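You operate a simulated robot arm through the tools that you are given. There is no shell and no other tool.

You run a simulated robot arm. Do the job below in one go: nothing can be reset, and whatever is moved stays where it is left.

TASK
Drain the stored charge with the meter on DC, then open the hatch.
Fine: hold DRAIN till the CHARGE lamp is dark; switch the meter off afterwards.

The check looks at the end state, three seconds after you hand in, the way a careful person would. Anything else that was tipped, shoved, dropped, spilled or broken makes it a failure.

THE ROBOT
A 6-joint arm with a two-finger gripper, fixed in place. Base frame: the origin is on the floor under the middle of its stand, x ahead of it, y to its left, z up. Units: cm, rad, N and s.
It reaches about 157.2 cm from its shoulder. Its first joint turns from -2.897 to 2.897 rad. Payload 2.45 kg.
Tool frame: the origin (TCP) lies between the finger pads and is the grasp point; the fingertips stand 2 cm ahead of it; z points along the fingers, y is the line along which they close. The gripper opens to 14 cm; its body begins 16.8 cm behind the TCP.
Orientation is that of the tool frame in the base frame, as [roll, pitch, yaw] about the fixed x, y, z axes, in that order (R = Rz(yaw) Ry(pitch) Rx(roll)). With the fingers straight down and closing along the base's y, the tool's x points along the base's -x, its y along +y and its z along -z.

THE INTERFACE
- The arm moves only by the tool apply_moves. Its argument "plan" is a list of rows, each a list of 3 entries, a list of its own where there are three numbers: the turn, a rotation vector about the tool's x, y, z in units of 120 degrees (1.0 is 120 degrees), then the shift along the tool's x, y, z in units of 150 mm (1.0 is 150 mm), then the gripper command, from -1 (fully open) to 1 (shut), values between in proportion. In form: [[[wx, wy, wz], [x, y, z], hand], ...]. A call has 1 to 20 rows; each row is the pose to reach, as a shift and turn from the pose commanded when the call began, along the tool's axes at that moment. A call with a number of a shift or a turn outside -1 to 1 is refused whole. Each row takes 0.2 s and may step no farther than 5 cm and 0.15 rad from the row before; otherwise, or with a gripper value out of range, the whole call is refused. Where a pose cannot be reached the arm comes as near as it can. A force on the tool above 70 N (or 10 N above the force at the start of the call, whichever is more), or a blocked arm, ends the call early, and 0.2 s more pass. Each finger travels about 4.5 cm/s and halts on what it meets, pressing with about 38 N; the grip force reading is that of the motor and also rises with nothing between the fingers. The clock runs only during rows and for 0.2 s after the last one: add rows that repeat a pose to give the fingers time. The reply holds the time, the measured pose of the TCP, the force on the tool along the base axes, the opening and the grip force, in the units named above and with some noise, with the torque about the TCP (base axes, N m) and any sound that the robot's microphone picked up.
- Cameras (640 x 400 px; columns grow to the right, rows downward): "scene" is fixed at [40.02, 65.15, 143.99]; the picture's right is [-0.74, -0.68, 0.00], its down [-0.45, 0.49, -0.74] and it looks along [0.50, -0.55, -0.67] (base axes); focal length 341 px, centre (320, 200). "wrist" rides on the gripper at [7.8, 1.1, -20.9] in the tool frame; the picture's right is [-0.14, 0.99, 0.00], its down [-0.92, -0.13, -0.37] and it looks along [-0.37, -0.05, 0.93] (tool axes); focal length 280 px, centre (320, 200). There is no depth. A picture from a camera that has moved, and an enlarged one, comes with that camera's place and axes in the base frame and with its lens.
- grab_frame(camera): a new picture of that camera. No time passes.
- inspect(camera, box): a new picture of the part [left, top, right, bottom] of that camera's present view, enlarged. No time passes.
- sign_off(): hands the job in; it is judged then, once.

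Places have to be worked out from the pictures, the camera data and where the tool is seen. Open the gripper and draw the arm clear of the work before you hand the job in, unless the task says otherwise.

The tools are called by a JSON object that holds its "method" and its "body". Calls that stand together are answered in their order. apply_moves: Moves the arm, as the interface text tells. Its arguments: {"type":"object","properties":{"plan":{"type":"array"}},"required":["plan"]} The other tools are called the same way: grab_frame (camera) takes a picture; inspect (camera, box) takes an enlarged picture of a part of a camera's view; sign_off () hands the job in.

At the start:

```text
time: 0.0
tcp_pos: [65.13, 41.74, 121.45]
orientation: [3.14, -0.002, 3.141]
contact_force: [-0.1, 0.4, 0.6]
moment: [-0.01, 0.01, 0.01]
finger_gap: 14.02
grip_force: 0.1
```

scene: 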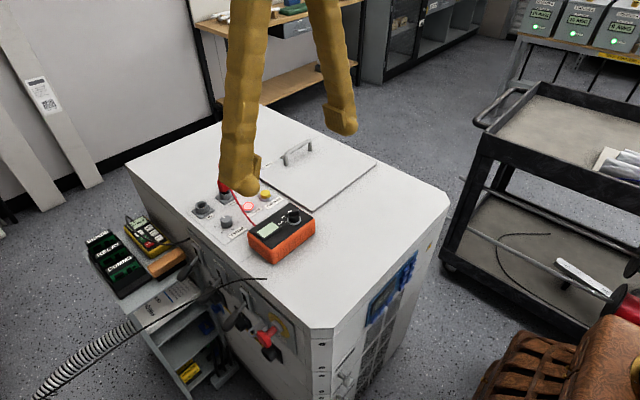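
wrist: 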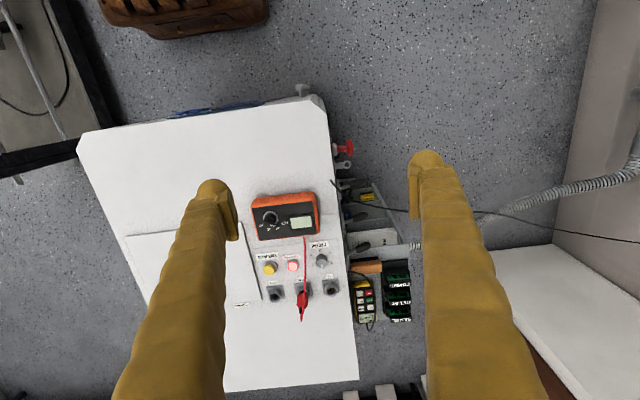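

The pictures show a white cabinet with a hatch, a meter, buttons and sockets. I'll enlarge the views to read labels before moving anything.

{"method": "inspect", "body": {"camera": "scene", "box": [180, 160, 340, 270]}}

{"method": "inspect", "body": {"camera": "wrist", "box": [230, 180, 370, 330]}}

{"method": "inspect", "body": {"camera": "scene", "box": [240, 120, 400, 220]}}

{"method": "inspect", "body": {"camera": "wrist", "box": [240, 180, 330, 250]}}

```text
3.64 times, centred on (260, 215) of scene
camera zoom: at [40.02, 65.15, 143.99], right [-0.74, -0.68, 0.0], down [-0.45, 0.49, -0.74], along [0.5, -0.55, -0.67], focal length 1241 px, centre (538, 146)
```

zoom: 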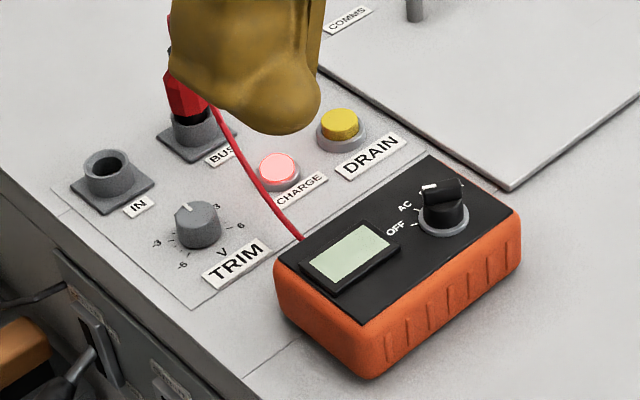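

```text
2.67 times, centred on (300, 255) of wrist
camera zoom: at [57.4, 42.77, 142.34], right [0.14, 0.99, 0.0], down [0.92, -0.13, 0.37], along [0.37, -0.05, -0.93], focal length 748 px, centre (373, 53)
```

zoom: 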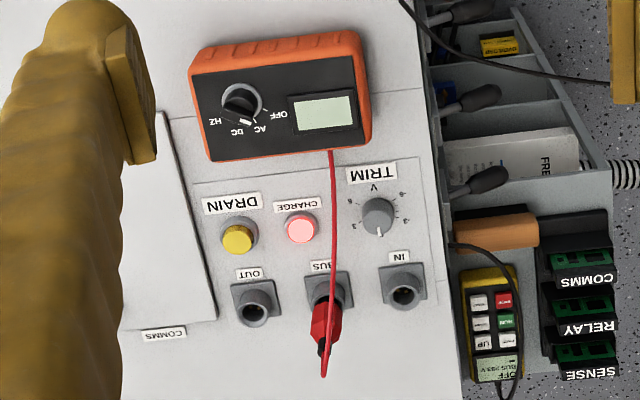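

```text
4.00 times, centred on (320, 170) of scene
camera zoom: at [40.02, 65.15, 143.99], right [-0.74, -0.68, 0.0], down [-0.45, 0.49, -0.74], along [0.5, -0.55, -0.67], focal length 1365 px, centre (320, 320)
```

zoom: 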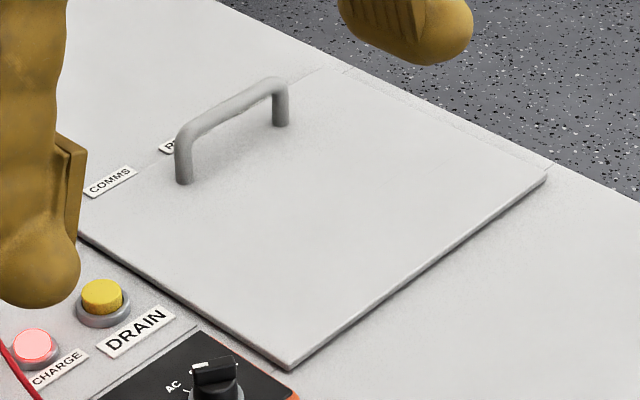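

```text
5.71 times, centred on (285, 215) of wrist
camera zoom: at [57.4, 42.77, 142.34], right [0.14, 0.99, 0.0], down [0.92, -0.13, 0.37], along [0.37, -0.05, -0.93], focal length 1602 px, centre (520, 114)
```

zoom: 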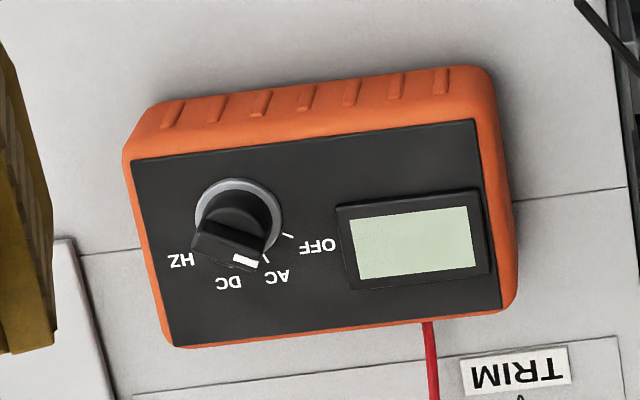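

The CHARGE lamp is lit, the red probe sits in BUS, and the meter knob's pointer appears to be near AC or DC. I'll look closer at the knob, the hatch edges and handle, and the surrounding notes.

{"method": "inspect", "body": {"camera": "scene", "box": [270, 200, 320, 231]}}

{"method": "inspect", "body": {"camera": "wrist", "box": [250, 200, 300, 231]}}

{"method": "inspect", "body": {"camera": "scene", "box": [80, 210, 240, 310]}}

{"method": "inspect", "body": {"camera": "scene", "box": [200, 270, 300, 380]}}

{"method": "inspect", "body": {"camera": "wrist", "box": [320, 130, 420, 330]}}

{"method": "inspect", "body": {"camera": "wrist", "box": [70, 100, 330, 280]}}

```text
12.80 times, centred on (295, 216) of scene
camera zoom: at [40.02, 65.15, 143.99], right [-0.74, -0.68, 0.0], down [-0.45, 0.49, -0.74], along [0.5, -0.55, -0.67], focal length 4368 px, centre (640, 2)
```

zoom: 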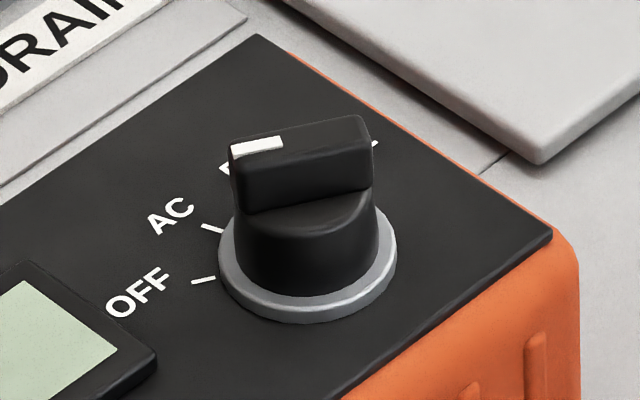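

```text
12.80 times, centred on (275, 216) of wrist
camera zoom: at [57.4, 42.77, 142.34], right [0.14, 0.99, 0.0], down [0.92, -0.13, 0.37], along [0.37, -0.05, -0.93], focal length 3589 px, centre (896, 2)
```

zoom: 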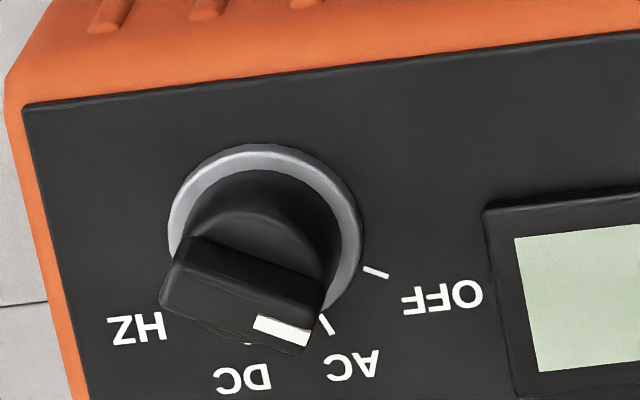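

```text
4.00 times, centred on (160, 260) of scene
camera zoom: at [40.02, 65.15, 143.99], right [-0.74, -0.68, 0.0], down [-0.45, 0.49, -0.74], along [0.5, -0.55, -0.67], focal length 1365 px, centre (960, -40)
```

zoom: 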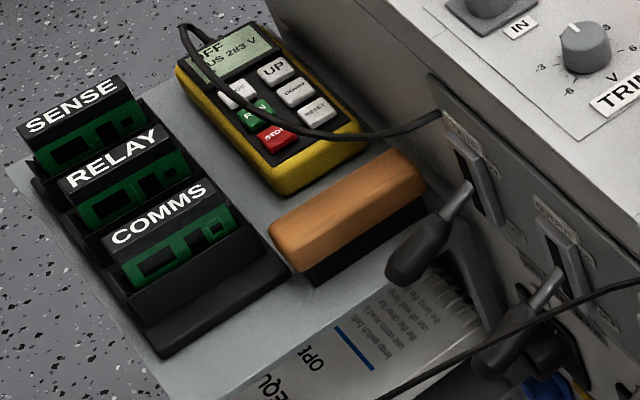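

```text
3.64 times, centred on (250, 325) of scene
camera zoom: at [40.02, 65.15, 143.99], right [-0.74, -0.68, 0.0], down [-0.45, 0.49, -0.74], along [0.5, -0.55, -0.67], focal length 1241 px, centre (574, -254)
```

zoom: 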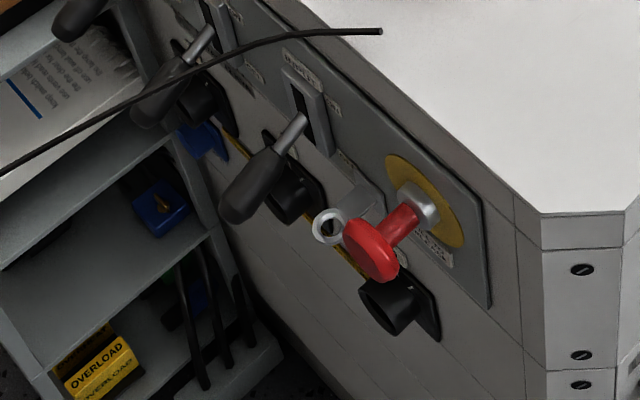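

```text
2.00 times, centred on (370, 230) of wrist
camera zoom: at [57.4, 42.77, 142.34], right [0.14, 0.99, 0.0], down [0.92, -0.13, 0.37], along [0.37, -0.05, -0.93], focal length 561 px, centre (220, 140)
```

zoom: 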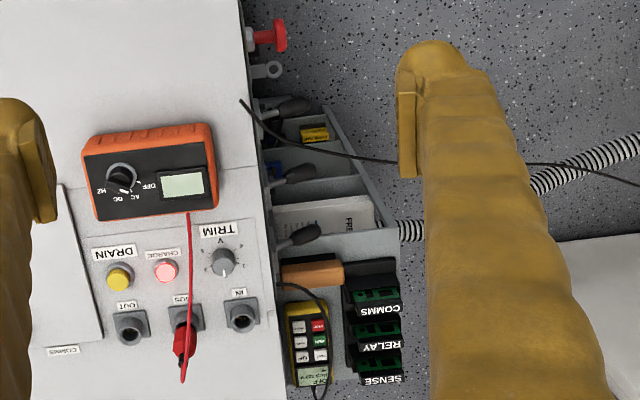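

```text
2.22 times, centred on (200, 190) of wrist
camera zoom: at [57.4, 42.77, 142.34], right [0.14, 0.99, 0.0], down [0.92, -0.13, 0.37], along [0.37, -0.05, -0.93], focal length 623 px, centre (587, 222)
```

zoom: 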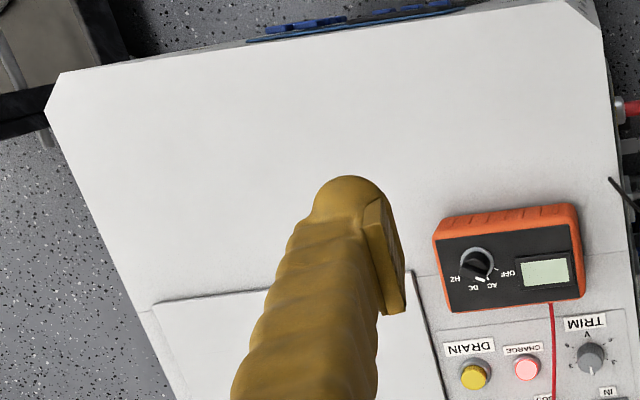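

The meter pointer bar lines up with the OFF tick, with AC, DC and HZ following clockwise from above in roughly 40° steps. By triangulation the knob is near [80, 30, 91], the cabinet top is near z≈88, and the hatch spans about x 80–101, y −2–24 with its handle at about x 98. I'll move the wrist camera over the hatch to see the hinge side, staying high.

{"method": "apply_moves", "body": {"plan": [[[0, 0, 0], [-0.16, -0.25, 0], -1], [[0, 0, 0], [-0.33, -0.5, 0], -1], [[0, 0, 0], [-0.5, -0.75, 0], -1], [[0, 0, 0], [-0.66, -1.0, 0], -1]]}}

```text
time: 1.0
tcp_pos: [75.04, 26.53, 121.58]
orientation: [3.14, 0.0, -3.141]
contact_force: [-1.0, 0.4, 0.4]
moment: [0.04, 0.02, -0.01]
finger_gap: 14.01
grip_force: 0.1
```

The arm moved cleanly to [75, 26.5, 121.6]. I'll take a look from here at both views.

{"method": "grab_frame", "body": {"camera": "wrist"}}

{"method": "grab_frame", "body": {"camera": "scene"}}

```text
taken
camera wrist: at [67.25, 27.68, 142.4], right [0.14, 0.99, 0.0], down [0.92, -0.13, 0.37], along [0.37, -0.05, -0.93], focal length 280 px, centre (320, 200)
```

wrist: 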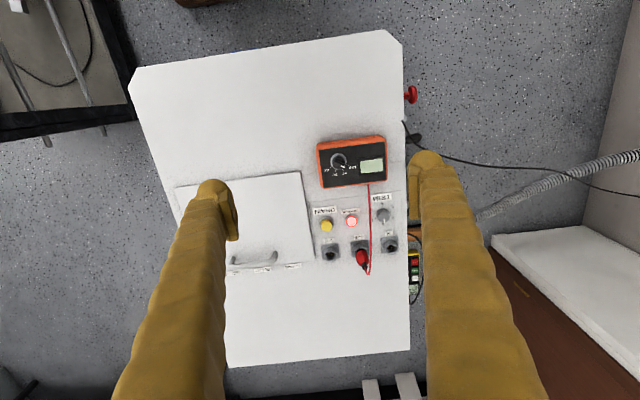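

```text
taken
```

scene: 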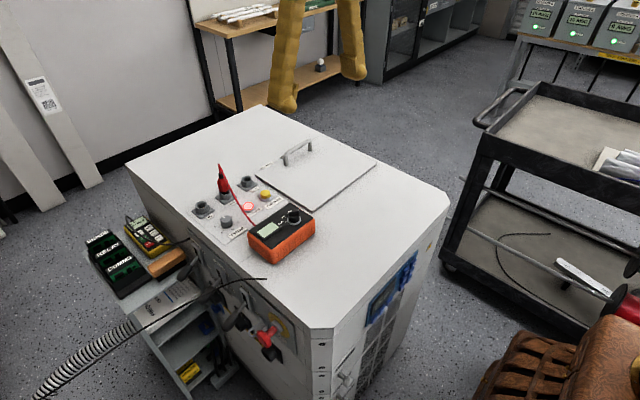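

The hatch and panel are now both visible. I'll zoom in on the hatch, its handle and its edges from both cameras, and on the panel.

{"method": "inspect", "body": {"camera": "wrist", "box": [170, 160, 330, 280]}}

{"method": "inspect", "body": {"camera": "scene", "box": [250, 130, 390, 218]}}

{"method": "inspect", "body": {"camera": "wrist", "box": [300, 130, 420, 280]}}

{"method": "inspect", "body": {"camera": "scene", "box": [180, 150, 330, 265]}}

```text
3.33 times, centred on (250, 220) of wrist
camera zoom: at [67.25, 27.68, 142.4], right [0.14, 0.99, 0.0], down [0.92, -0.13, 0.37], along [0.37, -0.05, -0.93], focal length 935 px, centre (553, 133)
```

zoom: 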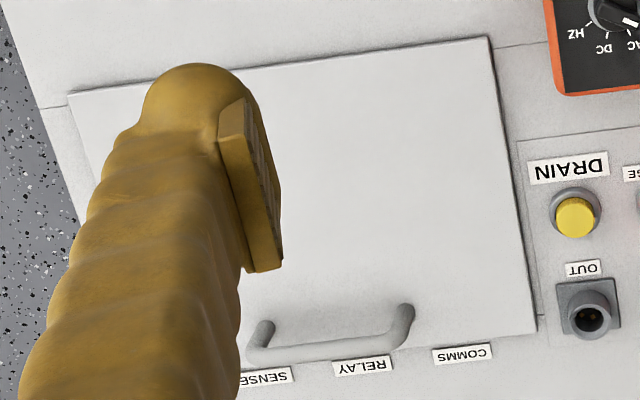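

```text
4.55 times, centred on (320, 174) of scene
camera zoom: at [40.02, 65.15, 143.99], right [-0.74, -0.68, 0.0], down [-0.45, 0.49, -0.74], along [0.5, -0.55, -0.67], focal length 1551 px, centre (320, 318)
```

zoom: 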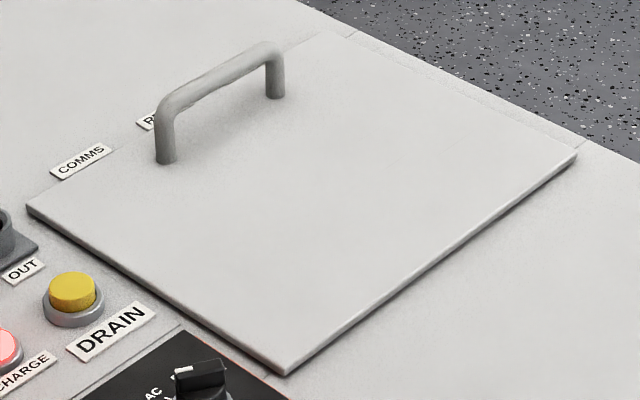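

```text
2.67 times, centred on (360, 205) of wrist
camera zoom: at [67.25, 27.68, 142.4], right [0.14, 0.99, 0.0], down [0.92, -0.13, 0.37], along [0.37, -0.05, -0.93], focal length 748 px, centre (213, 187)
```

zoom: 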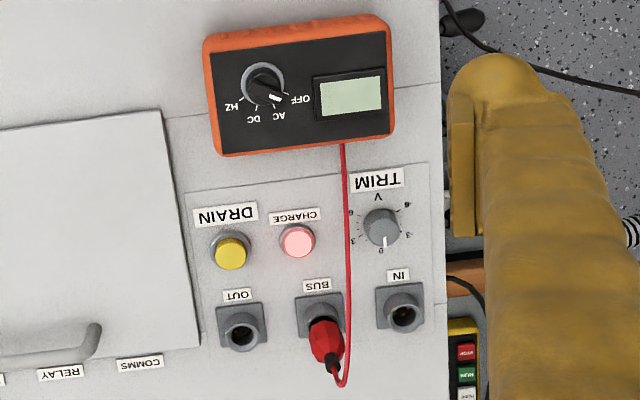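

```text
3.48 times, centred on (255, 208) of scene
camera zoom: at [40.02, 65.15, 143.99], right [-0.74, -0.68, 0.0], down [-0.45, 0.49, -0.74], along [0.5, -0.55, -0.67], focal length 1187 px, centre (546, 174)
```

zoom: 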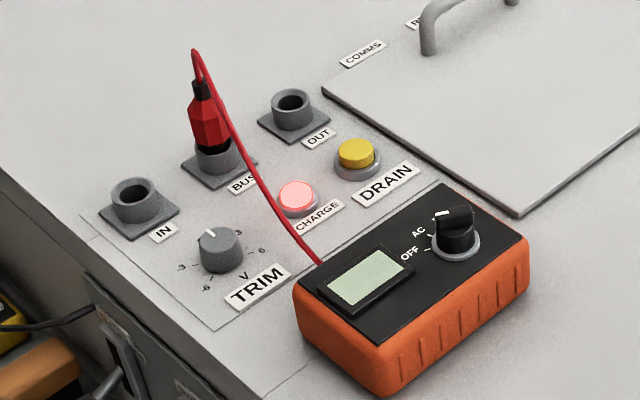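

Using both views with refined camera axes, I place the meter knob at about (81, 29.3), face z≈89, top z≈92. DRAIN is at (95.5, 25.4, 86). The hatch covers x 83–105, y −6–21, and its handle is at x≈102.3, y 1.6–12, so the hinge should be on the robot side. I'll move above the knob and yaw +60° so the fingers straddle the pointer bar.

{"method": "apply_moves", "body": {"plan": [[[0, 0, -0.0625], [-0.05, 0.023, 0.117], -0.7], [[0, 0, -0.125], [-0.1, 0.047, 0.233], -0.5], [[0, 0, -0.1875], [-0.15, 0.07, 0.35], -0.3], [[0, 0, -0.25], [-0.2, 0.094, 0.467], -0.1], [[0, 0, -0.3125], [-0.25, 0.117, 0.583], 0.0], [[0, 0, -0.375], [-0.3, 0.14, 0.7], 0.0], [[0, 0, -0.4375], [-0.35, 0.164, 0.817], 0.0], [[0, 0, -0.5], [-0.4, 0.187, 0.933], 0.0]]}}

```text
time: 2.8
tcp_pos: [81.07, 29.56, 107.35]
orientation: [3.142, 0.002, -2.09]
contact_force: [-0.4, -0.1, -0.1]
moment: [-0.02, -0.05, -0.01]
finger_gap: 7.01
grip_force: 0.0
```

The tool is above the knob, yawed 60°, with a 7 cm opening. I'll look down to check alignment with the knob.

{"method": "grab_frame", "body": {"camera": "wrist"}}

{"method": "inspect", "body": {"camera": "wrist", "box": [240, 60, 400, 180]}}

```text
taken
camera wrist: at [76.32, 23.35, 128.36], right [-0.79, 0.61, 0.0], down [0.57, 0.73, 0.37], along [0.23, 0.29, -0.93], focal length 280 px, centre (320, 200)
```

wrist: 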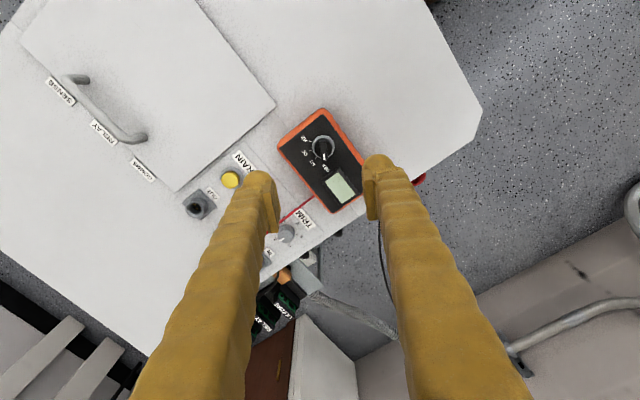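

```text
3.33 times, centred on (320, 120) of wrist
camera zoom: at [76.32, 23.35, 128.36], right [-0.79, 0.61, 0.0], down [0.57, 0.73, 0.37], along [0.23, 0.29, -0.93], focal length 935 px, centre (320, 467)
```

zoom: 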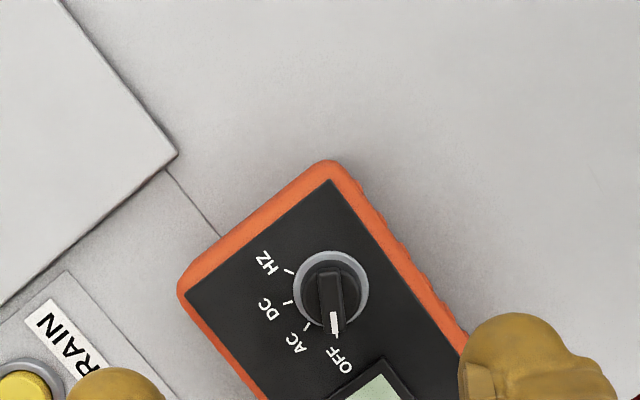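

The pointer clearly sits at OFF. I'll zoom in to measure the bar's angle and centre precisely.

{"method": "inspect", "body": {"camera": "wrist", "box": [300, 127, 348, 157]}}

{"method": "inspect", "body": {"camera": "scene", "box": [230, 150, 330, 250]}}

```text
13.33 times, centred on (324, 142) of wrist
camera zoom: at [76.32, 23.35, 128.36], right [-0.79, 0.61, 0.0], down [0.57, 0.73, 0.37], along [0.23, 0.29, -0.93], focal length 3738 px, centre (267, 973)
```

zoom: 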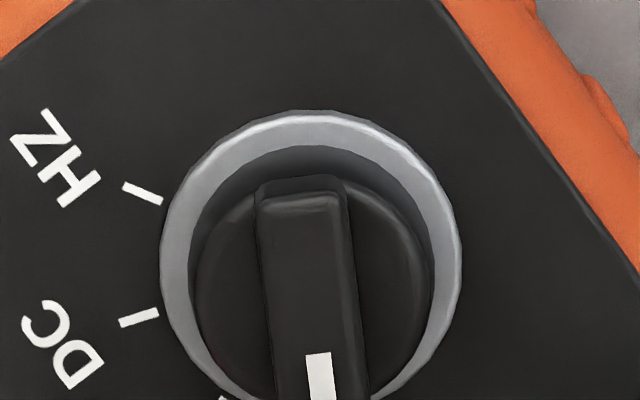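

```text
4.00 times, centred on (280, 200) of scene
camera zoom: at [40.02, 65.15, 143.99], right [-0.74, -0.68, 0.0], down [-0.45, 0.49, -0.74], along [0.5, -0.55, -0.67], focal length 1365 px, centre (480, 200)
```

zoom: 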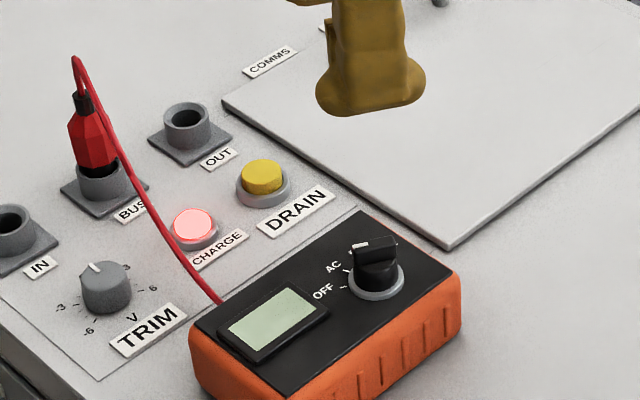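

The bar sits about 0.47 cm off along tool y and 2.9° off in yaw, with its top at z≈92.2. From it, DC is about 77–80° clockwise. I'll correct the offset and descend so the fingertips straddle the bar at z≈91.3, still open.

{"method": "apply_moves", "body": {"plan": [[[0, 0, 0.008], [0.003, 0.01, 0.15], 0.0], [[0, 0, 0.016], [0.006, 0.02, 0.3], 0.0], [[0, 0, 0.024], [0.009, 0.031, 0.45], 0.0], [[0, 0, 0.024], [0.009, 0.031, 0.6], 0.1], [[0, 0, 0.024], [0.009, 0.031, 0.75], 0.2], [[0, 0, 0.024], [0.009, 0.031, 0.85], 0.3], [[0, 0, 0.024], [0.009, 0.031, 0.9], 0.3]]}}

{"method": "inspect", "body": {"camera": "scene", "box": [240, 160, 340, 260]}}

{"method": "grab_frame", "body": {"camera": "wrist"}}

```text
time: 4.4
tcp_pos: [80.51, 29.66, 93.87]
orientation: [-3.14, 0.0, -2.145]
contact_force: [-0.3, -0.5, 0.5]
moment: [0.01, 0.0, -0.01]
finger_gap: 4.92
grip_force: 0.1
```

```text
4.00 times, centred on (290, 210) of scene
camera zoom: at [40.02, 65.15, 143.99], right [-0.74, -0.68, 0.0], down [-0.45, 0.49, -0.74], along [0.5, -0.55, -0.67], focal length 1365 px, centre (440, 160)
```

zoom: 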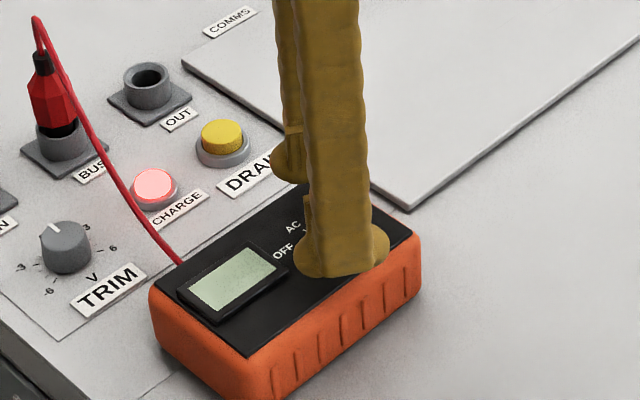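

```text
taken
camera wrist: at [75.5, 23.71, 114.81], right [-0.76, 0.65, 0.0], down [0.61, 0.7, 0.37], along [0.24, 0.28, -0.93], focal length 280 px, centre (320, 200)
```

wrist: 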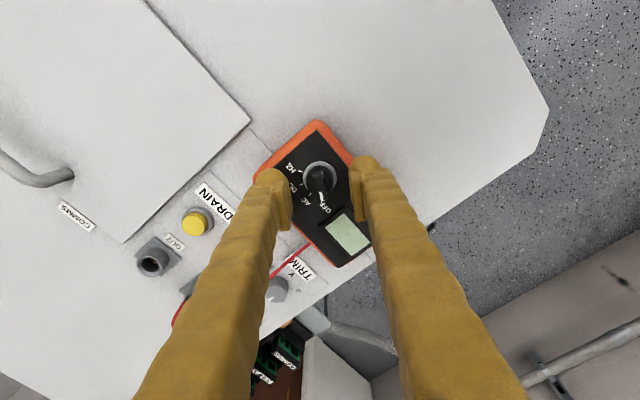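

The fingers straddle the knob with nothing touching. I'll zoom to check the centring before closing.

{"method": "inspect", "body": {"camera": "wrist", "box": [270, 140, 390, 220]}}

```text
5.00 times, centred on (330, 180) of wrist
camera zoom: at [75.5, 23.71, 114.81], right [-0.76, 0.65, 0.0], down [0.61, 0.7, 0.37], along [0.24, 0.28, -0.93], focal length 1402 px, centre (270, 300)
```

zoom: 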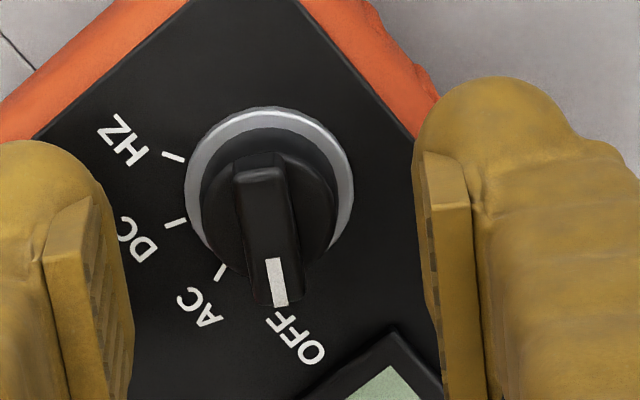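

The bar is centred within about 0.1 cm and aligned with the pads. I'll lower another 0.6 cm and close on it.

{"method": "apply_moves", "body": {"plan": [[[0, 0, 0], [0, 0, 0.041], 0.3], [[0, 0, 0], [0, 0, 0.041], 0.5], [[0, 0, 0], [0, 0, 0.041], 0.7], [[0, 0, 0], [0, 0, 0.041], 0.8], [[0, 0, 0], [0, 0, 0.041], 1.0], [[0, 0, 0], [0, 0, 0.041], 1.0]]}}

{"method": "inspect", "body": {"camera": "wrist", "box": [270, 140, 390, 220]}}

{"method": "inspect", "body": {"camera": "scene", "box": [240, 160, 340, 260]}}

```text
time: 5.7
tcp_pos: [80.63, 29.82, 93.87]
orientation: [-3.138, 0.005, -2.143]
contact_force: [-13.7, 0.1, 23.9]
moment: [-0.19, 0.33, -0.05]
finger_gap: 0.87
grip_force: 28.8
stopped in row 6: the force on the tool passed its limit at 81 N (the readings are from after the stop); the commanded pose is now the measured one
```

```text
5.00 times, centred on (330, 180) of wrist
camera zoom: at [75.45, 23.78, 114.72], right [-0.76, 0.65, 0.0], down [0.6, 0.7, 0.37], along [0.24, 0.28, -0.93], focal length 1402 px, centre (270, 300)
```

zoom: 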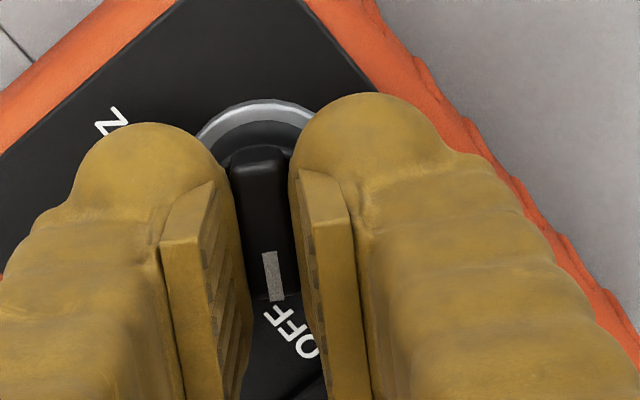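

```text
4.00 times, centred on (290, 210) of scene
camera zoom: at [40.02, 65.15, 143.99], right [-0.74, -0.68, 0.0], down [-0.45, 0.49, -0.74], along [0.5, -0.55, -0.67], focal length 1365 px, centre (440, 160)
```

zoom: 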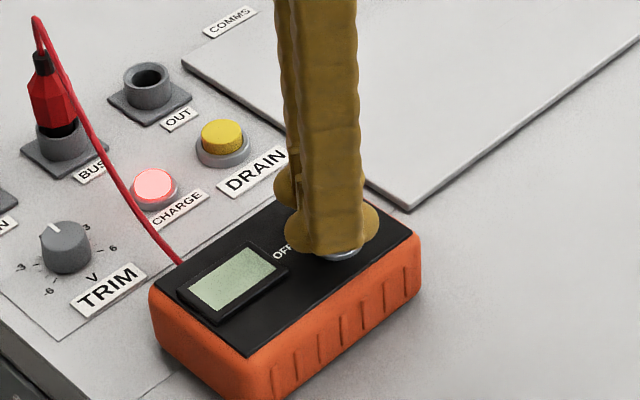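

The fingers gripped the bar (gap 0.87 cm), but the tips seem to have ridden on the knob's shoulder and produced an upward force. The meter has not shifted. I'll hold with a tiny lift to relieve the force and read again.

{"method": "apply_moves", "body": {"plan": [[[0, 0, 0], [0, 0, -0.007], 1.0], [[0, 0, 0], [0, 0, -0.01], 1.0]]}}

```text
time: 6.3
tcp_pos: [80.67, 29.86, 93.91]
orientation: [-3.139, 0.006, -2.143]
contact_force: [-15.5, 4.8, 17.4]
moment: [-0.09, 0.34, -0.06]
finger_gap: 0.82
grip_force: 36.6
```

A side force of about 15 N along tool +y and 17 N upward remains. I'll shift slightly in those directions to relieve it before turning.

{"method": "apply_moves", "body": {"plan": [[[0, 0, 0], [0, 0.007, -0.007], 1.0], [[0, 0, 0], [0, 0.01, -0.01], 1.0]]}}

{"method": "inspect", "body": {"camera": "wrist", "box": [270, 140, 390, 220]}}

```text
time: 6.9
tcp_pos: [80.47, 29.84, 94.03]
orientation: [-3.138, 0.005, -2.143]
contact_force: [0.1, 0.1, 0.7]
moment: [-0.11, 0.02, 0.0]
finger_gap: 0.79
grip_force: 35.6
```

```text
5.00 times, centred on (330, 180) of wrist
camera zoom: at [75.39, 23.85, 114.81], right [-0.76, 0.65, 0.0], down [0.61, 0.7, 0.37], along [0.24, 0.28, -0.93], focal length 1402 px, centre (270, 300)
```

zoom: 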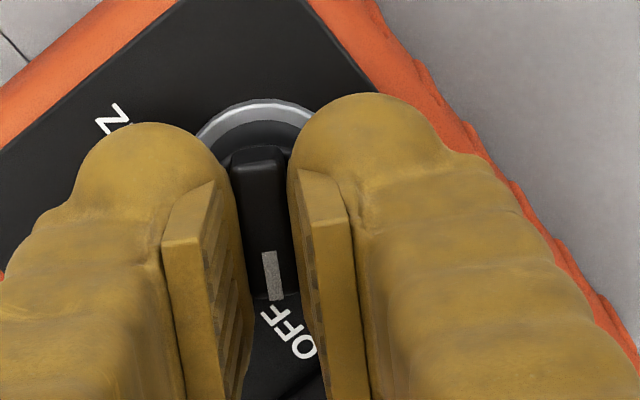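

Forces are near zero now and the bar is firmly held. I'll turn the first ~39° (toward AC) around the knob axis and check the response.

{"method": "apply_moves", "body": {"plan": [[[0, 0, 0.05], [0.0, -0.001, 0], 1.0], [[0, 0, 0.11], [0.0, -0.002, 0], 1.0], [[0, 0, 0.17], [0.001, -0.0035, 0], 1.0], [[0, 0, 0.23], [0.001, -0.0045, 0], 1.0], [[0, 0, 0.29], [0.002, -0.0055, 0], 1.0], [[0, 0, 0.33], [0.002, -0.006, 0], 1.0]]}}

{"method": "inspect", "body": {"camera": "wrist", "box": [260, 130, 400, 220]}}

{"method": "inspect", "body": {"camera": "scene", "box": [240, 160, 340, 260]}}

```text
time: 8.3
tcp_pos: [80.56, 29.85, 93.99]
orientation: [3.14, 0.005, -2.836]
contact_force: [-2.9, -0.4, 0.6]
moment: [-0.19, 0.29, 0.03]
finger_gap: 0.8
grip_force: 35.6
```

```text
4.44 times, centred on (330, 175) of wrist
camera zoom: at [72.84, 28.45, 114.88], right [-0.17, 0.99, 0.0], down [0.92, 0.15, 0.37], along [0.37, 0.06, -0.93], focal length 1246 px, centre (276, 311)
```

zoom: 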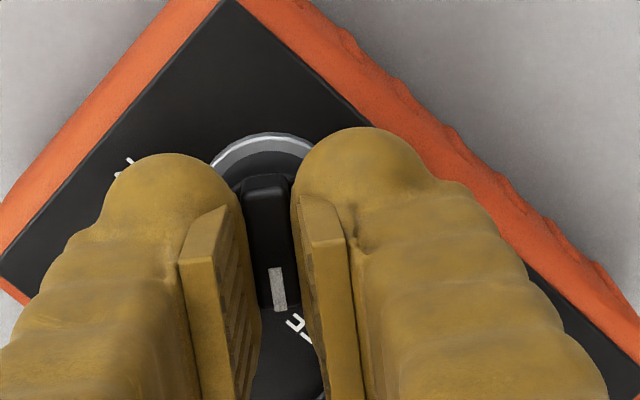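

```text
4.00 times, centred on (290, 210) of scene
camera zoom: at [40.02, 65.15, 143.99], right [-0.74, -0.68, 0.0], down [-0.45, 0.49, -0.74], along [0.5, -0.55, -0.67], focal length 1365 px, centre (440, 160)
```

zoom: 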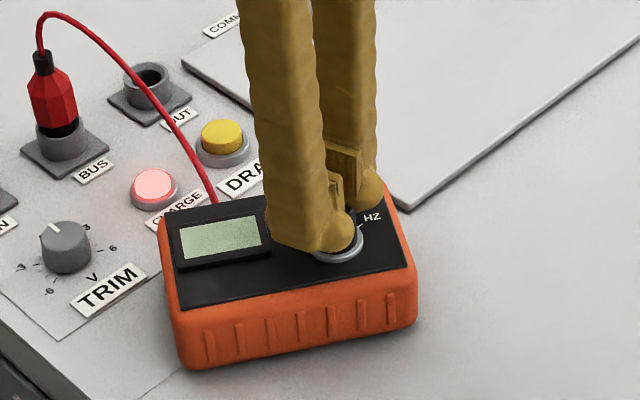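

The meter is loose: it slid round about 29° with the knob instead of the knob clicking over. I'll turn back the same way to return the meter, then press down while turning so that friction holds the body.

{"method": "apply_moves", "body": {"plan": [[[0, 0, -0.05], [0.0, 0.001, 0], 1.0], [[0, 0, -0.11], [0.0, 0.002, 0], 1.0], [[0, 0, -0.17], [0.001, 0.003, 0], 1.0], [[0, 0, -0.23], [0.001, 0.004, 0], 1.0], [[0, 0, -0.29], [0.002, 0.005, 0], 1.0], [[0, 0, -0.33], [0.002, 0.006, 0], 1.0]]}}

{"method": "inspect", "body": {"camera": "scene", "box": [240, 160, 340, 260]}}

{"method": "inspect", "body": {"camera": "wrist", "box": [270, 140, 390, 220]}}

```text
time: 9.7
tcp_pos: [80.56, 29.97, 94.13]
orientation: [-3.141, 0.007, -2.142]
contact_force: [-0.2, 0.8, 0.2]
moment: [-0.13, 0.09, -0.02]
finger_gap: 0.81
grip_force: 36.3
```

```text
4.00 times, centred on (290, 210) of scene
camera zoom: at [40.02, 65.15, 143.99], right [-0.74, -0.68, 0.0], down [-0.45, 0.49, -0.74], along [0.5, -0.55, -0.67], focal length 1365 px, centre (440, 160)
```

zoom: 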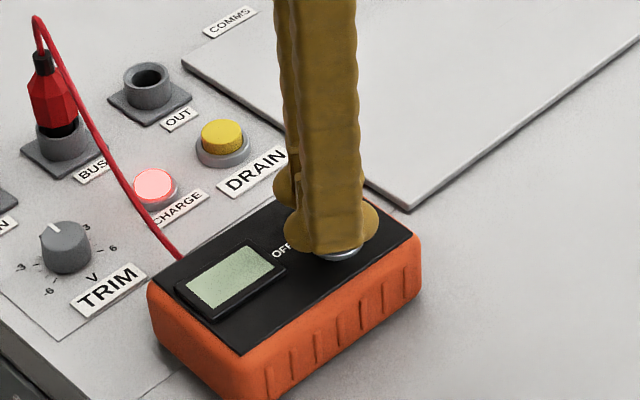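

```text
5.00 times, centred on (330, 180) of wrist
camera zoom: at [75.42, 23.86, 114.86], right [-0.76, 0.65, 0.0], down [0.6, 0.7, 0.37], along [0.24, 0.28, -0.93], focal length 1402 px, centre (270, 300)
```

zoom: 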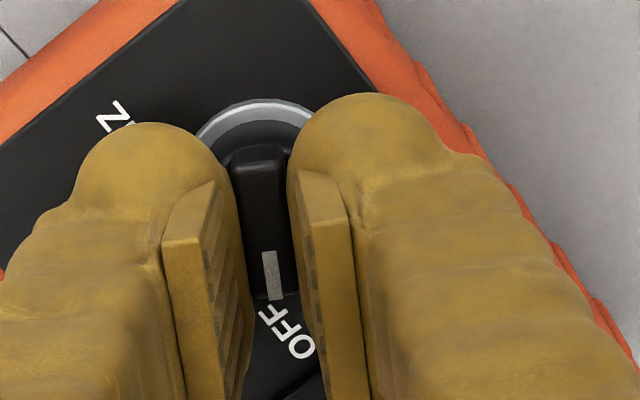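

The meter is back within a degree or so and the forces are near zero. I'll press down in small steps to build a holding force on the meter.

{"method": "apply_moves", "body": {"plan": [[[0, 0, 0], [0, 0, 0.01], 1.0], [[0, 0, 0], [0, 0, 0.02], 1.0], [[0, 0, 0], [0, 0, 0.02], 1.0]]}}

```text
time: 10.5
tcp_pos: [80.59, 29.82, 93.83]
orientation: [-3.138, 0.007, -2.142]
contact_force: [-9.4, -6.2, 38.1]
moment: [-0.28, 0.26, 0.01]
finger_gap: 0.8
grip_force: 35.5
```

There is now 38 N of downward force. I'll turn about 24° and check whether the meter body stays put.

{"method": "apply_moves", "body": {"plan": [[[0, 0, 0.05], [0, -0.001, 0], 1.0], [[0, 0, 0.1], [0, -0.002, 0], 1.0], [[0, 0, 0.15], [0.001, -0.003, 0], 1.0], [[0, 0, 0.2], [0.001, -0.004, 0], 1.0]]}}

{"method": "inspect", "body": {"camera": "scene", "box": [240, 160, 340, 260]}}

{"method": "inspect", "body": {"camera": "wrist", "box": [270, 140, 390, 220]}}

```text
time: 11.5
tcp_pos: [80.65, 29.8, 93.86]
orientation: [3.142, 0.009, -2.565]
contact_force: [8.4, -20.8, 60.8]
moment: [-0.33, -0.07, 0.09]
finger_gap: 0.78
grip_force: 36.2
```

```text
4.00 times, centred on (290, 210) of scene
camera zoom: at [40.02, 65.15, 143.99], right [-0.74, -0.68, 0.0], down [-0.45, 0.49, -0.74], along [0.5, -0.55, -0.67], focal length 1365 px, centre (440, 160)
```

zoom: 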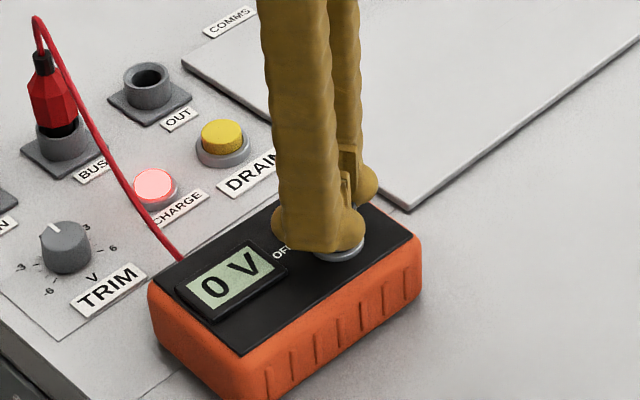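

```text
5.00 times, centred on (330, 180) of wrist
camera zoom: at [73.46, 26.33, 114.71], right [-0.42, 0.91, 0.0], down [0.84, 0.39, 0.38], along [0.34, 0.16, -0.93], focal length 1402 px, centre (270, 300)
```

zoom: 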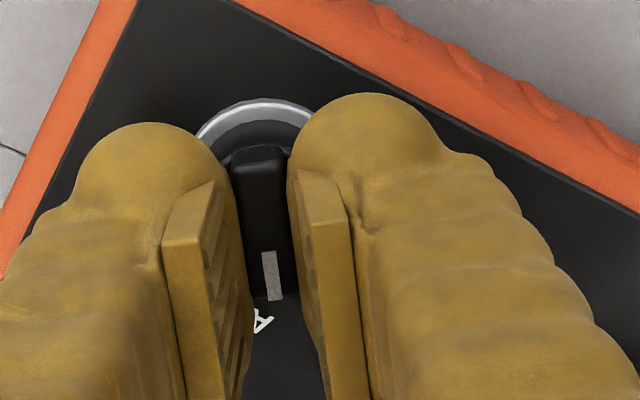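

The meter body held still, the knob is turning, and the display now reads "0 V" (AC). The press force rose to 61 N, so I'll ease up slightly, correct the side offset, and keep turning.

{"method": "apply_moves", "body": {"plan": [[[0, 0, 0.03], [0, -0.005, -0.006], 1.0], [[0, 0, 0.08], [0, -0.008, -0.008], 1.0], [[0, 0, 0.13], [0, -0.008, -0.008], 1.0], [[0, 0, 0.18], [0, -0.008, -0.008], 1.0], [[0, 0, 0.23], [0, -0.008, -0.008], 1.0]]}}

{"method": "inspect", "body": {"camera": "scene", "box": [240, 160, 340, 260]}}

{"method": "inspect", "body": {"camera": "wrist", "box": [270, 140, 390, 220]}}

```text
time: 12.7
tcp_pos: [80.68, 29.77, 93.81]
orientation: [3.138, 0.001, -3.045]
contact_force: [16.5, -30.0, 47.5]
moment: [-0.47, -0.37, 0.15]
finger_gap: 0.81
grip_force: 36.2
```

```text
4.00 times, centred on (290, 210) of scene
camera zoom: at [40.02, 65.15, 143.99], right [-0.74, -0.68, 0.0], down [-0.45, 0.49, -0.74], along [0.5, -0.55, -0.67], focal length 1365 px, centre (440, 160)
```

zoom: 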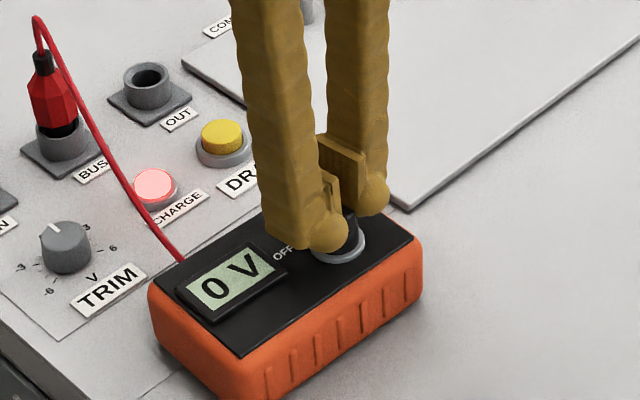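

```text
5.00 times, centred on (330, 180) of wrist
camera zoom: at [72.74, 29.92, 114.74], right [0.04, 1.0, 0.0], down [0.93, -0.04, 0.37], along [0.37, -0.01, -0.93], focal length 1402 px, centre (270, 300)
```

zoom: 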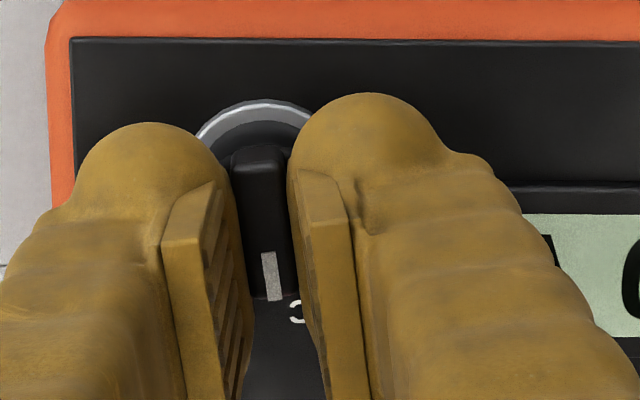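

The knob is now about 52° round and still in AC, and the meter hasn't moved. I'll relieve the side force and turn the remaining ~28° to DC.

{"method": "apply_moves", "body": {"plan": [[[0, 0, 0.0], [-0.005, -0.012, 0], 1.0], [[0, 0, 0.05], [-0.005, -0.014, 0], 1.0], [[0, 0, 0.1], [-0.005, -0.015, 0], 1.0], [[0, 0, 0.15], [-0.005, -0.016, 0], 1.0], [[0, 0, 0.2], [-0.004, -0.017, 0], 1.0], [[0, 0, 0.235], [-0.003, -0.017, 0], 1.0]]}}

{"method": "inspect", "body": {"camera": "scene", "box": [240, 160, 340, 260]}}

{"method": "inspect", "body": {"camera": "wrist", "box": [270, 140, 390, 220]}}

```text
time: 14.1
tcp_pos: [80.7, 29.47, 93.91]
orientation: [3.137, 0.001, 2.745]
contact_force: [-28.7, -18.0, 36.6]
moment: [-0.13, 0.91, 0.13]
finger_gap: 0.78
grip_force: 35.9
```

```text
4.00 times, centred on (290, 210) of scene
camera zoom: at [40.02, 65.15, 143.99], right [-0.74, -0.68, 0.0], down [-0.45, 0.49, -0.74], along [0.5, -0.55, -0.67], focal length 1365 px, centre (440, 160)
```

zoom: 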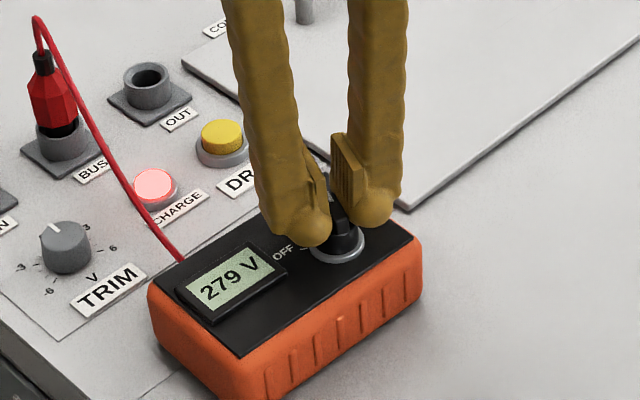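

```text
5.00 times, centred on (330, 180) of wrist
camera zoom: at [73.85, 33.4, 114.76], right [0.51, 0.86, 0.0], down [0.8, -0.47, 0.37], along [0.32, -0.19, -0.93], focal length 1402 px, centre (270, 300)
```

zoom: 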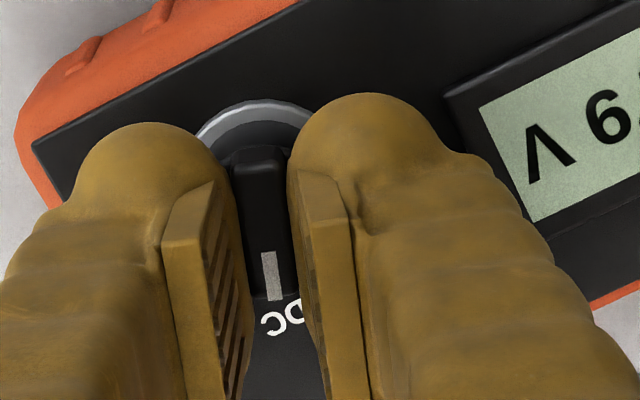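

The display reads 279 V and the pointer is on DC. Before releasing I'll unload the side and downward forces so the meter doesn't jump.

{"method": "apply_moves", "body": {"plan": [[[0, 0, 0], [0.005, -0.007, -0.007], 1.0], [[0, 0, 0], [0.009, -0.013, -0.014], 1.0], [[0, 0, 0], [0.009, -0.013, -0.016], 1.0]]}}

```text
time: 14.9
tcp_pos: [80.39, 29.45, 94.0]
orientation: [3.139, 0.002, 2.747]
contact_force: [0.3, 0.4, 0.7]
moment: [-0.12, 0.06, -0.02]
finger_gap: 0.81
grip_force: 35.6
```

The forces are all near zero. I'll open the fingers in place and then rise straight up.

{"method": "apply_moves", "body": {"plan": [[[0, 0, 0], [0, 0, 0], 0.8], [[0, 0, 0], [0, 0, 0], 0.6], [[0, 0, 0], [0, 0, 0], 0.4], [[0, 0, 0], [0, 0, -0.01], 0.3], [[0, 0, 0], [0, 0, -0.1], 0.3], [[0, 0, 0], [0, 0, -0.3], 0.3], [[0, 0, 0], [0, 0, -0.5], 0.3], [[0, 0, 0], [0, 0, -0.7], 0.3]]}}

{"method": "inspect", "body": {"camera": "scene", "box": [230, 150, 340, 260]}}

{"method": "grab_frame", "body": {"camera": "wrist"}}

```text
time: 16.7
tcp_pos: [80.56, 29.32, 104.68]
orientation: [3.136, 0.002, 2.747]
contact_force: [-0.6, 0.2, 0.1]
moment: [-0.05, -0.02, 0.02]
finger_gap: 4.93
grip_force: 0.1
```

```text
3.64 times, centred on (285, 205) of scene
camera zoom: at [40.02, 65.15, 143.99], right [-0.74, -0.68, 0.0], down [-0.45, 0.49, -0.74], along [0.5, -0.55, -0.67], focal length 1241 px, centre (447, 182)
```

zoom: 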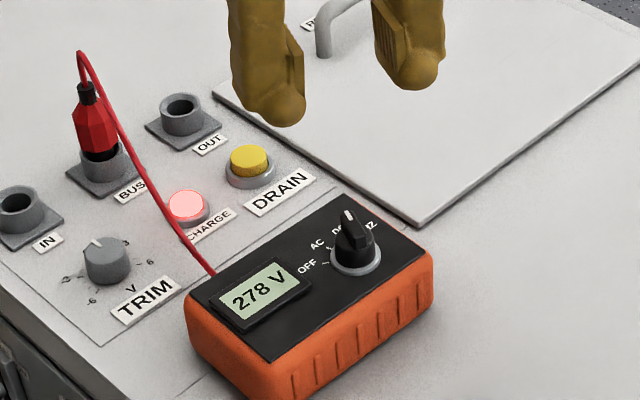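

```text
taken
camera wrist: at [73.66, 33.24, 125.46], right [0.51, 0.86, 0.0], down [0.8, -0.47, 0.37], along [0.32, -0.18, -0.93], focal length 280 px, centre (320, 200)
```

wrist: 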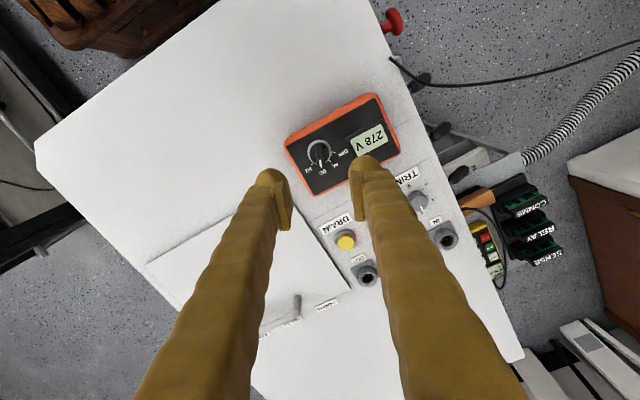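

The meter reads 278 V on DC and the body is back at its original spot. Several views put DRAIN at about (95.5, 25.3, 86). I'll close the gripper, square the yaw and move above it.

{"method": "apply_moves", "body": {"plan": [[[0, 0, -0.04], [-0.2, 0.015, 0.0], 0.5], [[0, 0, -0.08], [-0.4, 0.03, 0.0], 0.7], [[0, 0, -0.12], [-0.6, 0.045, 0.1], 0.9], [[0, 0, -0.16], [-0.8, 0.06, 0.2], 1.0], [[0, 0, -0.188], [-0.96, 0.073, 0.3], 1.0]]}}

{"method": "grab_frame", "body": {"camera": "wrist"}}

{"method": "inspect", "body": {"camera": "scene", "box": [200, 130, 320, 230]}}

```text
time: 17.9
tcp_pos: [94.21, 24.89, 100.19]
orientation: [3.138, 0.006, 3.141]
contact_force: [0.5, 0.0, -0.3]
moment: [-0.03, -0.02, 0.02]
finger_gap: 0.0
grip_force: 29.4
```

```text
taken
camera wrist: at [86.46, 25.91, 121.03], right [0.14, 0.99, 0.0], down [0.92, -0.13, 0.37], along [0.37, -0.05, -0.93], focal length 280 px, centre (320, 200)
```

wrist: 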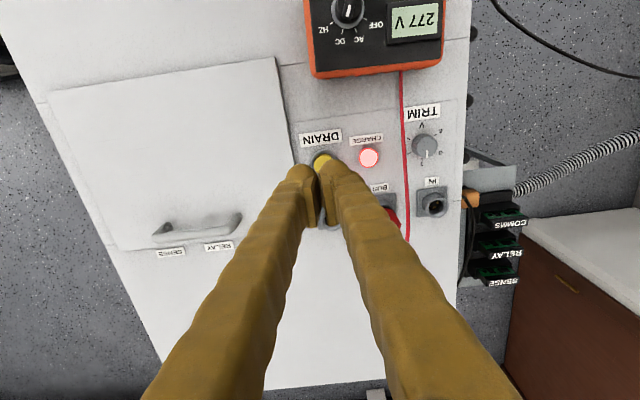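

```text
4.00 times, centred on (260, 180) of scene
camera zoom: at [40.02, 65.15, 143.99], right [-0.74, -0.68, 0.0], down [-0.45, 0.49, -0.74], along [0.5, -0.55, -0.67], focal length 1365 px, centre (560, 280)
```

zoom: 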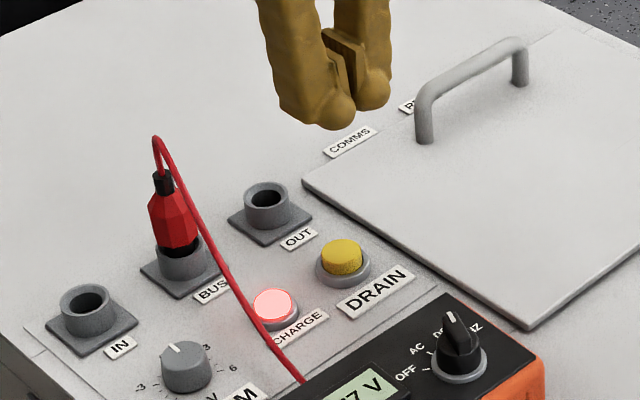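

The meter shows 277 V and the lamp is lit. I'll zoom the wrist view to line the closed tips up with the button.

{"method": "inspect", "body": {"camera": "wrist", "box": [272, 120, 392, 200]}}

```text
5.00 times, centred on (332, 160) of wrist
camera zoom: at [86.46, 25.91, 121.03], right [0.14, 0.99, 0.0], down [0.92, -0.13, 0.37], along [0.37, -0.05, -0.93], focal length 1402 px, centre (260, 400)
```

zoom: 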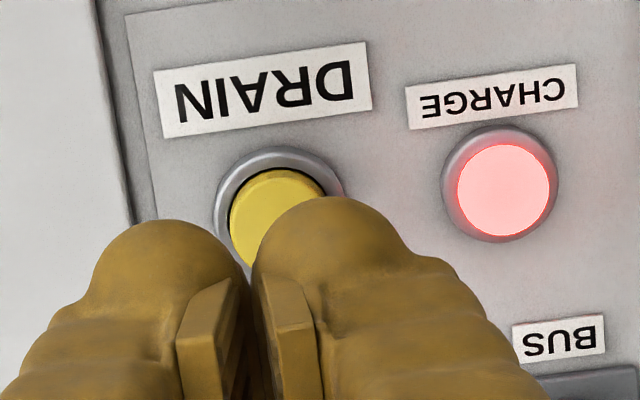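

The button centre comes out at (95.4, 25.2), 2.4 cm across, with the lamp about 5.7 cm away. I'll aim the closed tips at y≈24.5, clear of lamp and hatch, and go down to just above the button.

{"method": "apply_moves", "body": {"plan": [[[0, 0, 0], [-0.04, -0.013, 0.1], 1.0], [[0, 0, 0], [-0.08, -0.027, 0.25], 1.0], [[0, 0, 0], [-0.08, -0.027, 0.4], 1.0], [[0, 0, 0], [-0.08, -0.027, 0.55], 1.0], [[0, 0, 0], [-0.08, -0.027, 0.65], 1.0], [[0, 0, 0], [-0.08, -0.027, 0.72], 1.0]]}}

{"method": "inspect", "body": {"camera": "scene", "box": [220, 150, 320, 250]}}

{"method": "inspect", "body": {"camera": "wrist", "box": [260, 120, 400, 220]}}

```text
time: 19.3
tcp_pos: [95.56, 24.44, 89.31]
orientation: [3.139, 0.003, 3.14]
contact_force: [0.1, 0.1, -0.1]
moment: [0.0, 0.02, -0.01]
finger_gap: 0.01
grip_force: 29.2
```

```text
4.00 times, centred on (270, 200) of scene
camera zoom: at [40.02, 65.15, 143.99], right [-0.74, -0.68, 0.0], down [-0.45, 0.49, -0.74], along [0.5, -0.55, -0.67], focal length 1365 px, centre (520, 200)
```

zoom: 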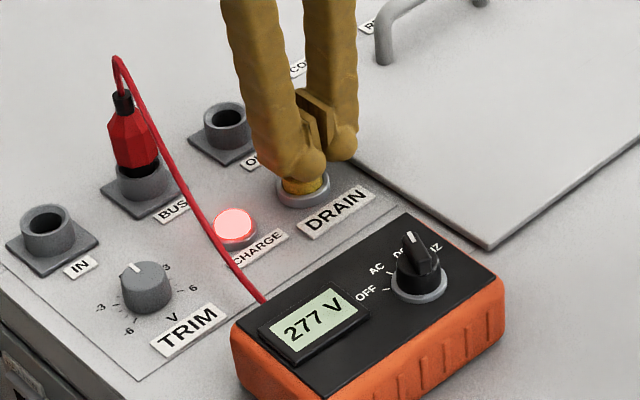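

```text
4.00 times, centred on (330, 170) of wrist
camera zoom: at [87.64, 25.46, 110.14], right [0.14, 0.99, 0.0], down [0.92, -0.13, 0.37], along [0.37, -0.05, -0.93], focal length 1122 px, centre (280, 320)
```

zoom: 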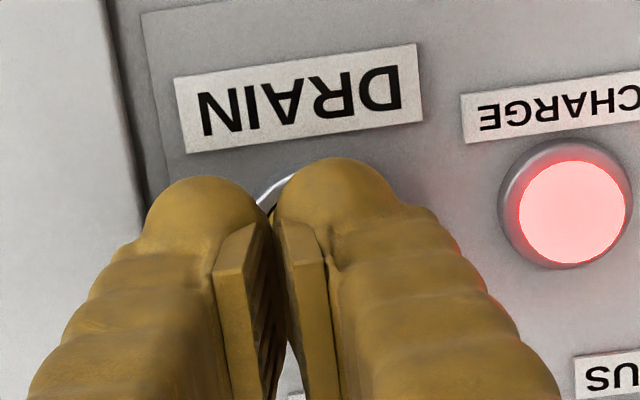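

The +y fingertip is right over DRAIN with about 1 cm to go and no contact. I'll step down gently until contact shows in the force.

{"method": "apply_moves", "body": {"plan": [[[0, 0, 0], [0, 0, 0.02], 1.0], [[0, 0, 0], [0, 0, 0.04], 1.0], [[0, 0, 0], [0, 0, 0.06], 1.0]]}}

```text
time: 20.1
tcp_pos: [95.41, 24.47, 88.42]
orientation: [3.138, 0.005, 3.14]
contact_force: [0.5, 1.5, 2.1]
moment: [0.04, -0.01, 0.04]
finger_gap: 0.0
grip_force: 29.0
heard: click
```

I heard a click and there's about 2 N of contact, so the button may be down. I'll check the lamp and meter.

{"method": "apply_moves", "body": {"plan": [[[0, 0, 0], [0, 0, 0.01], 1.0], [[0, 0, 0], [0, 0, 0.015], 1.0]]}}

{"method": "inspect", "body": {"camera": "scene", "box": [220, 150, 320, 250]}}

```text
time: 20.7
tcp_pos: [95.5, 24.42, 88.19]
orientation: [3.138, 0.003, 3.14]
contact_force: [-2.6, 1.5, 7.3]
moment: [0.14, 0.06, 0.03]
finger_gap: 0.0
grip_force: 29.3
```

```text
4.00 times, centred on (270, 200) of scene
camera zoom: at [40.02, 65.15, 143.99], right [-0.74, -0.68, 0.0], down [-0.45, 0.49, -0.74], along [0.5, -0.55, -0.67], focal length 1365 px, centre (520, 200)
```

zoom: 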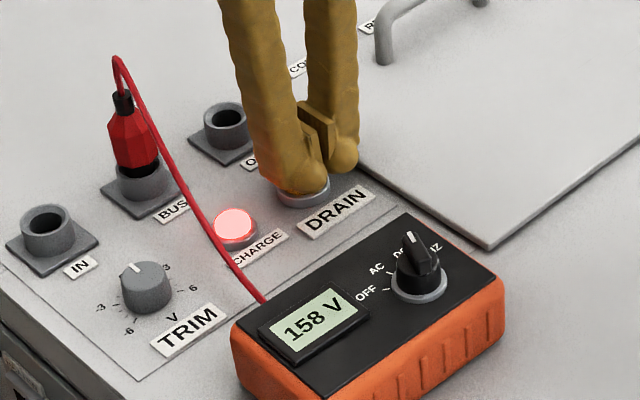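

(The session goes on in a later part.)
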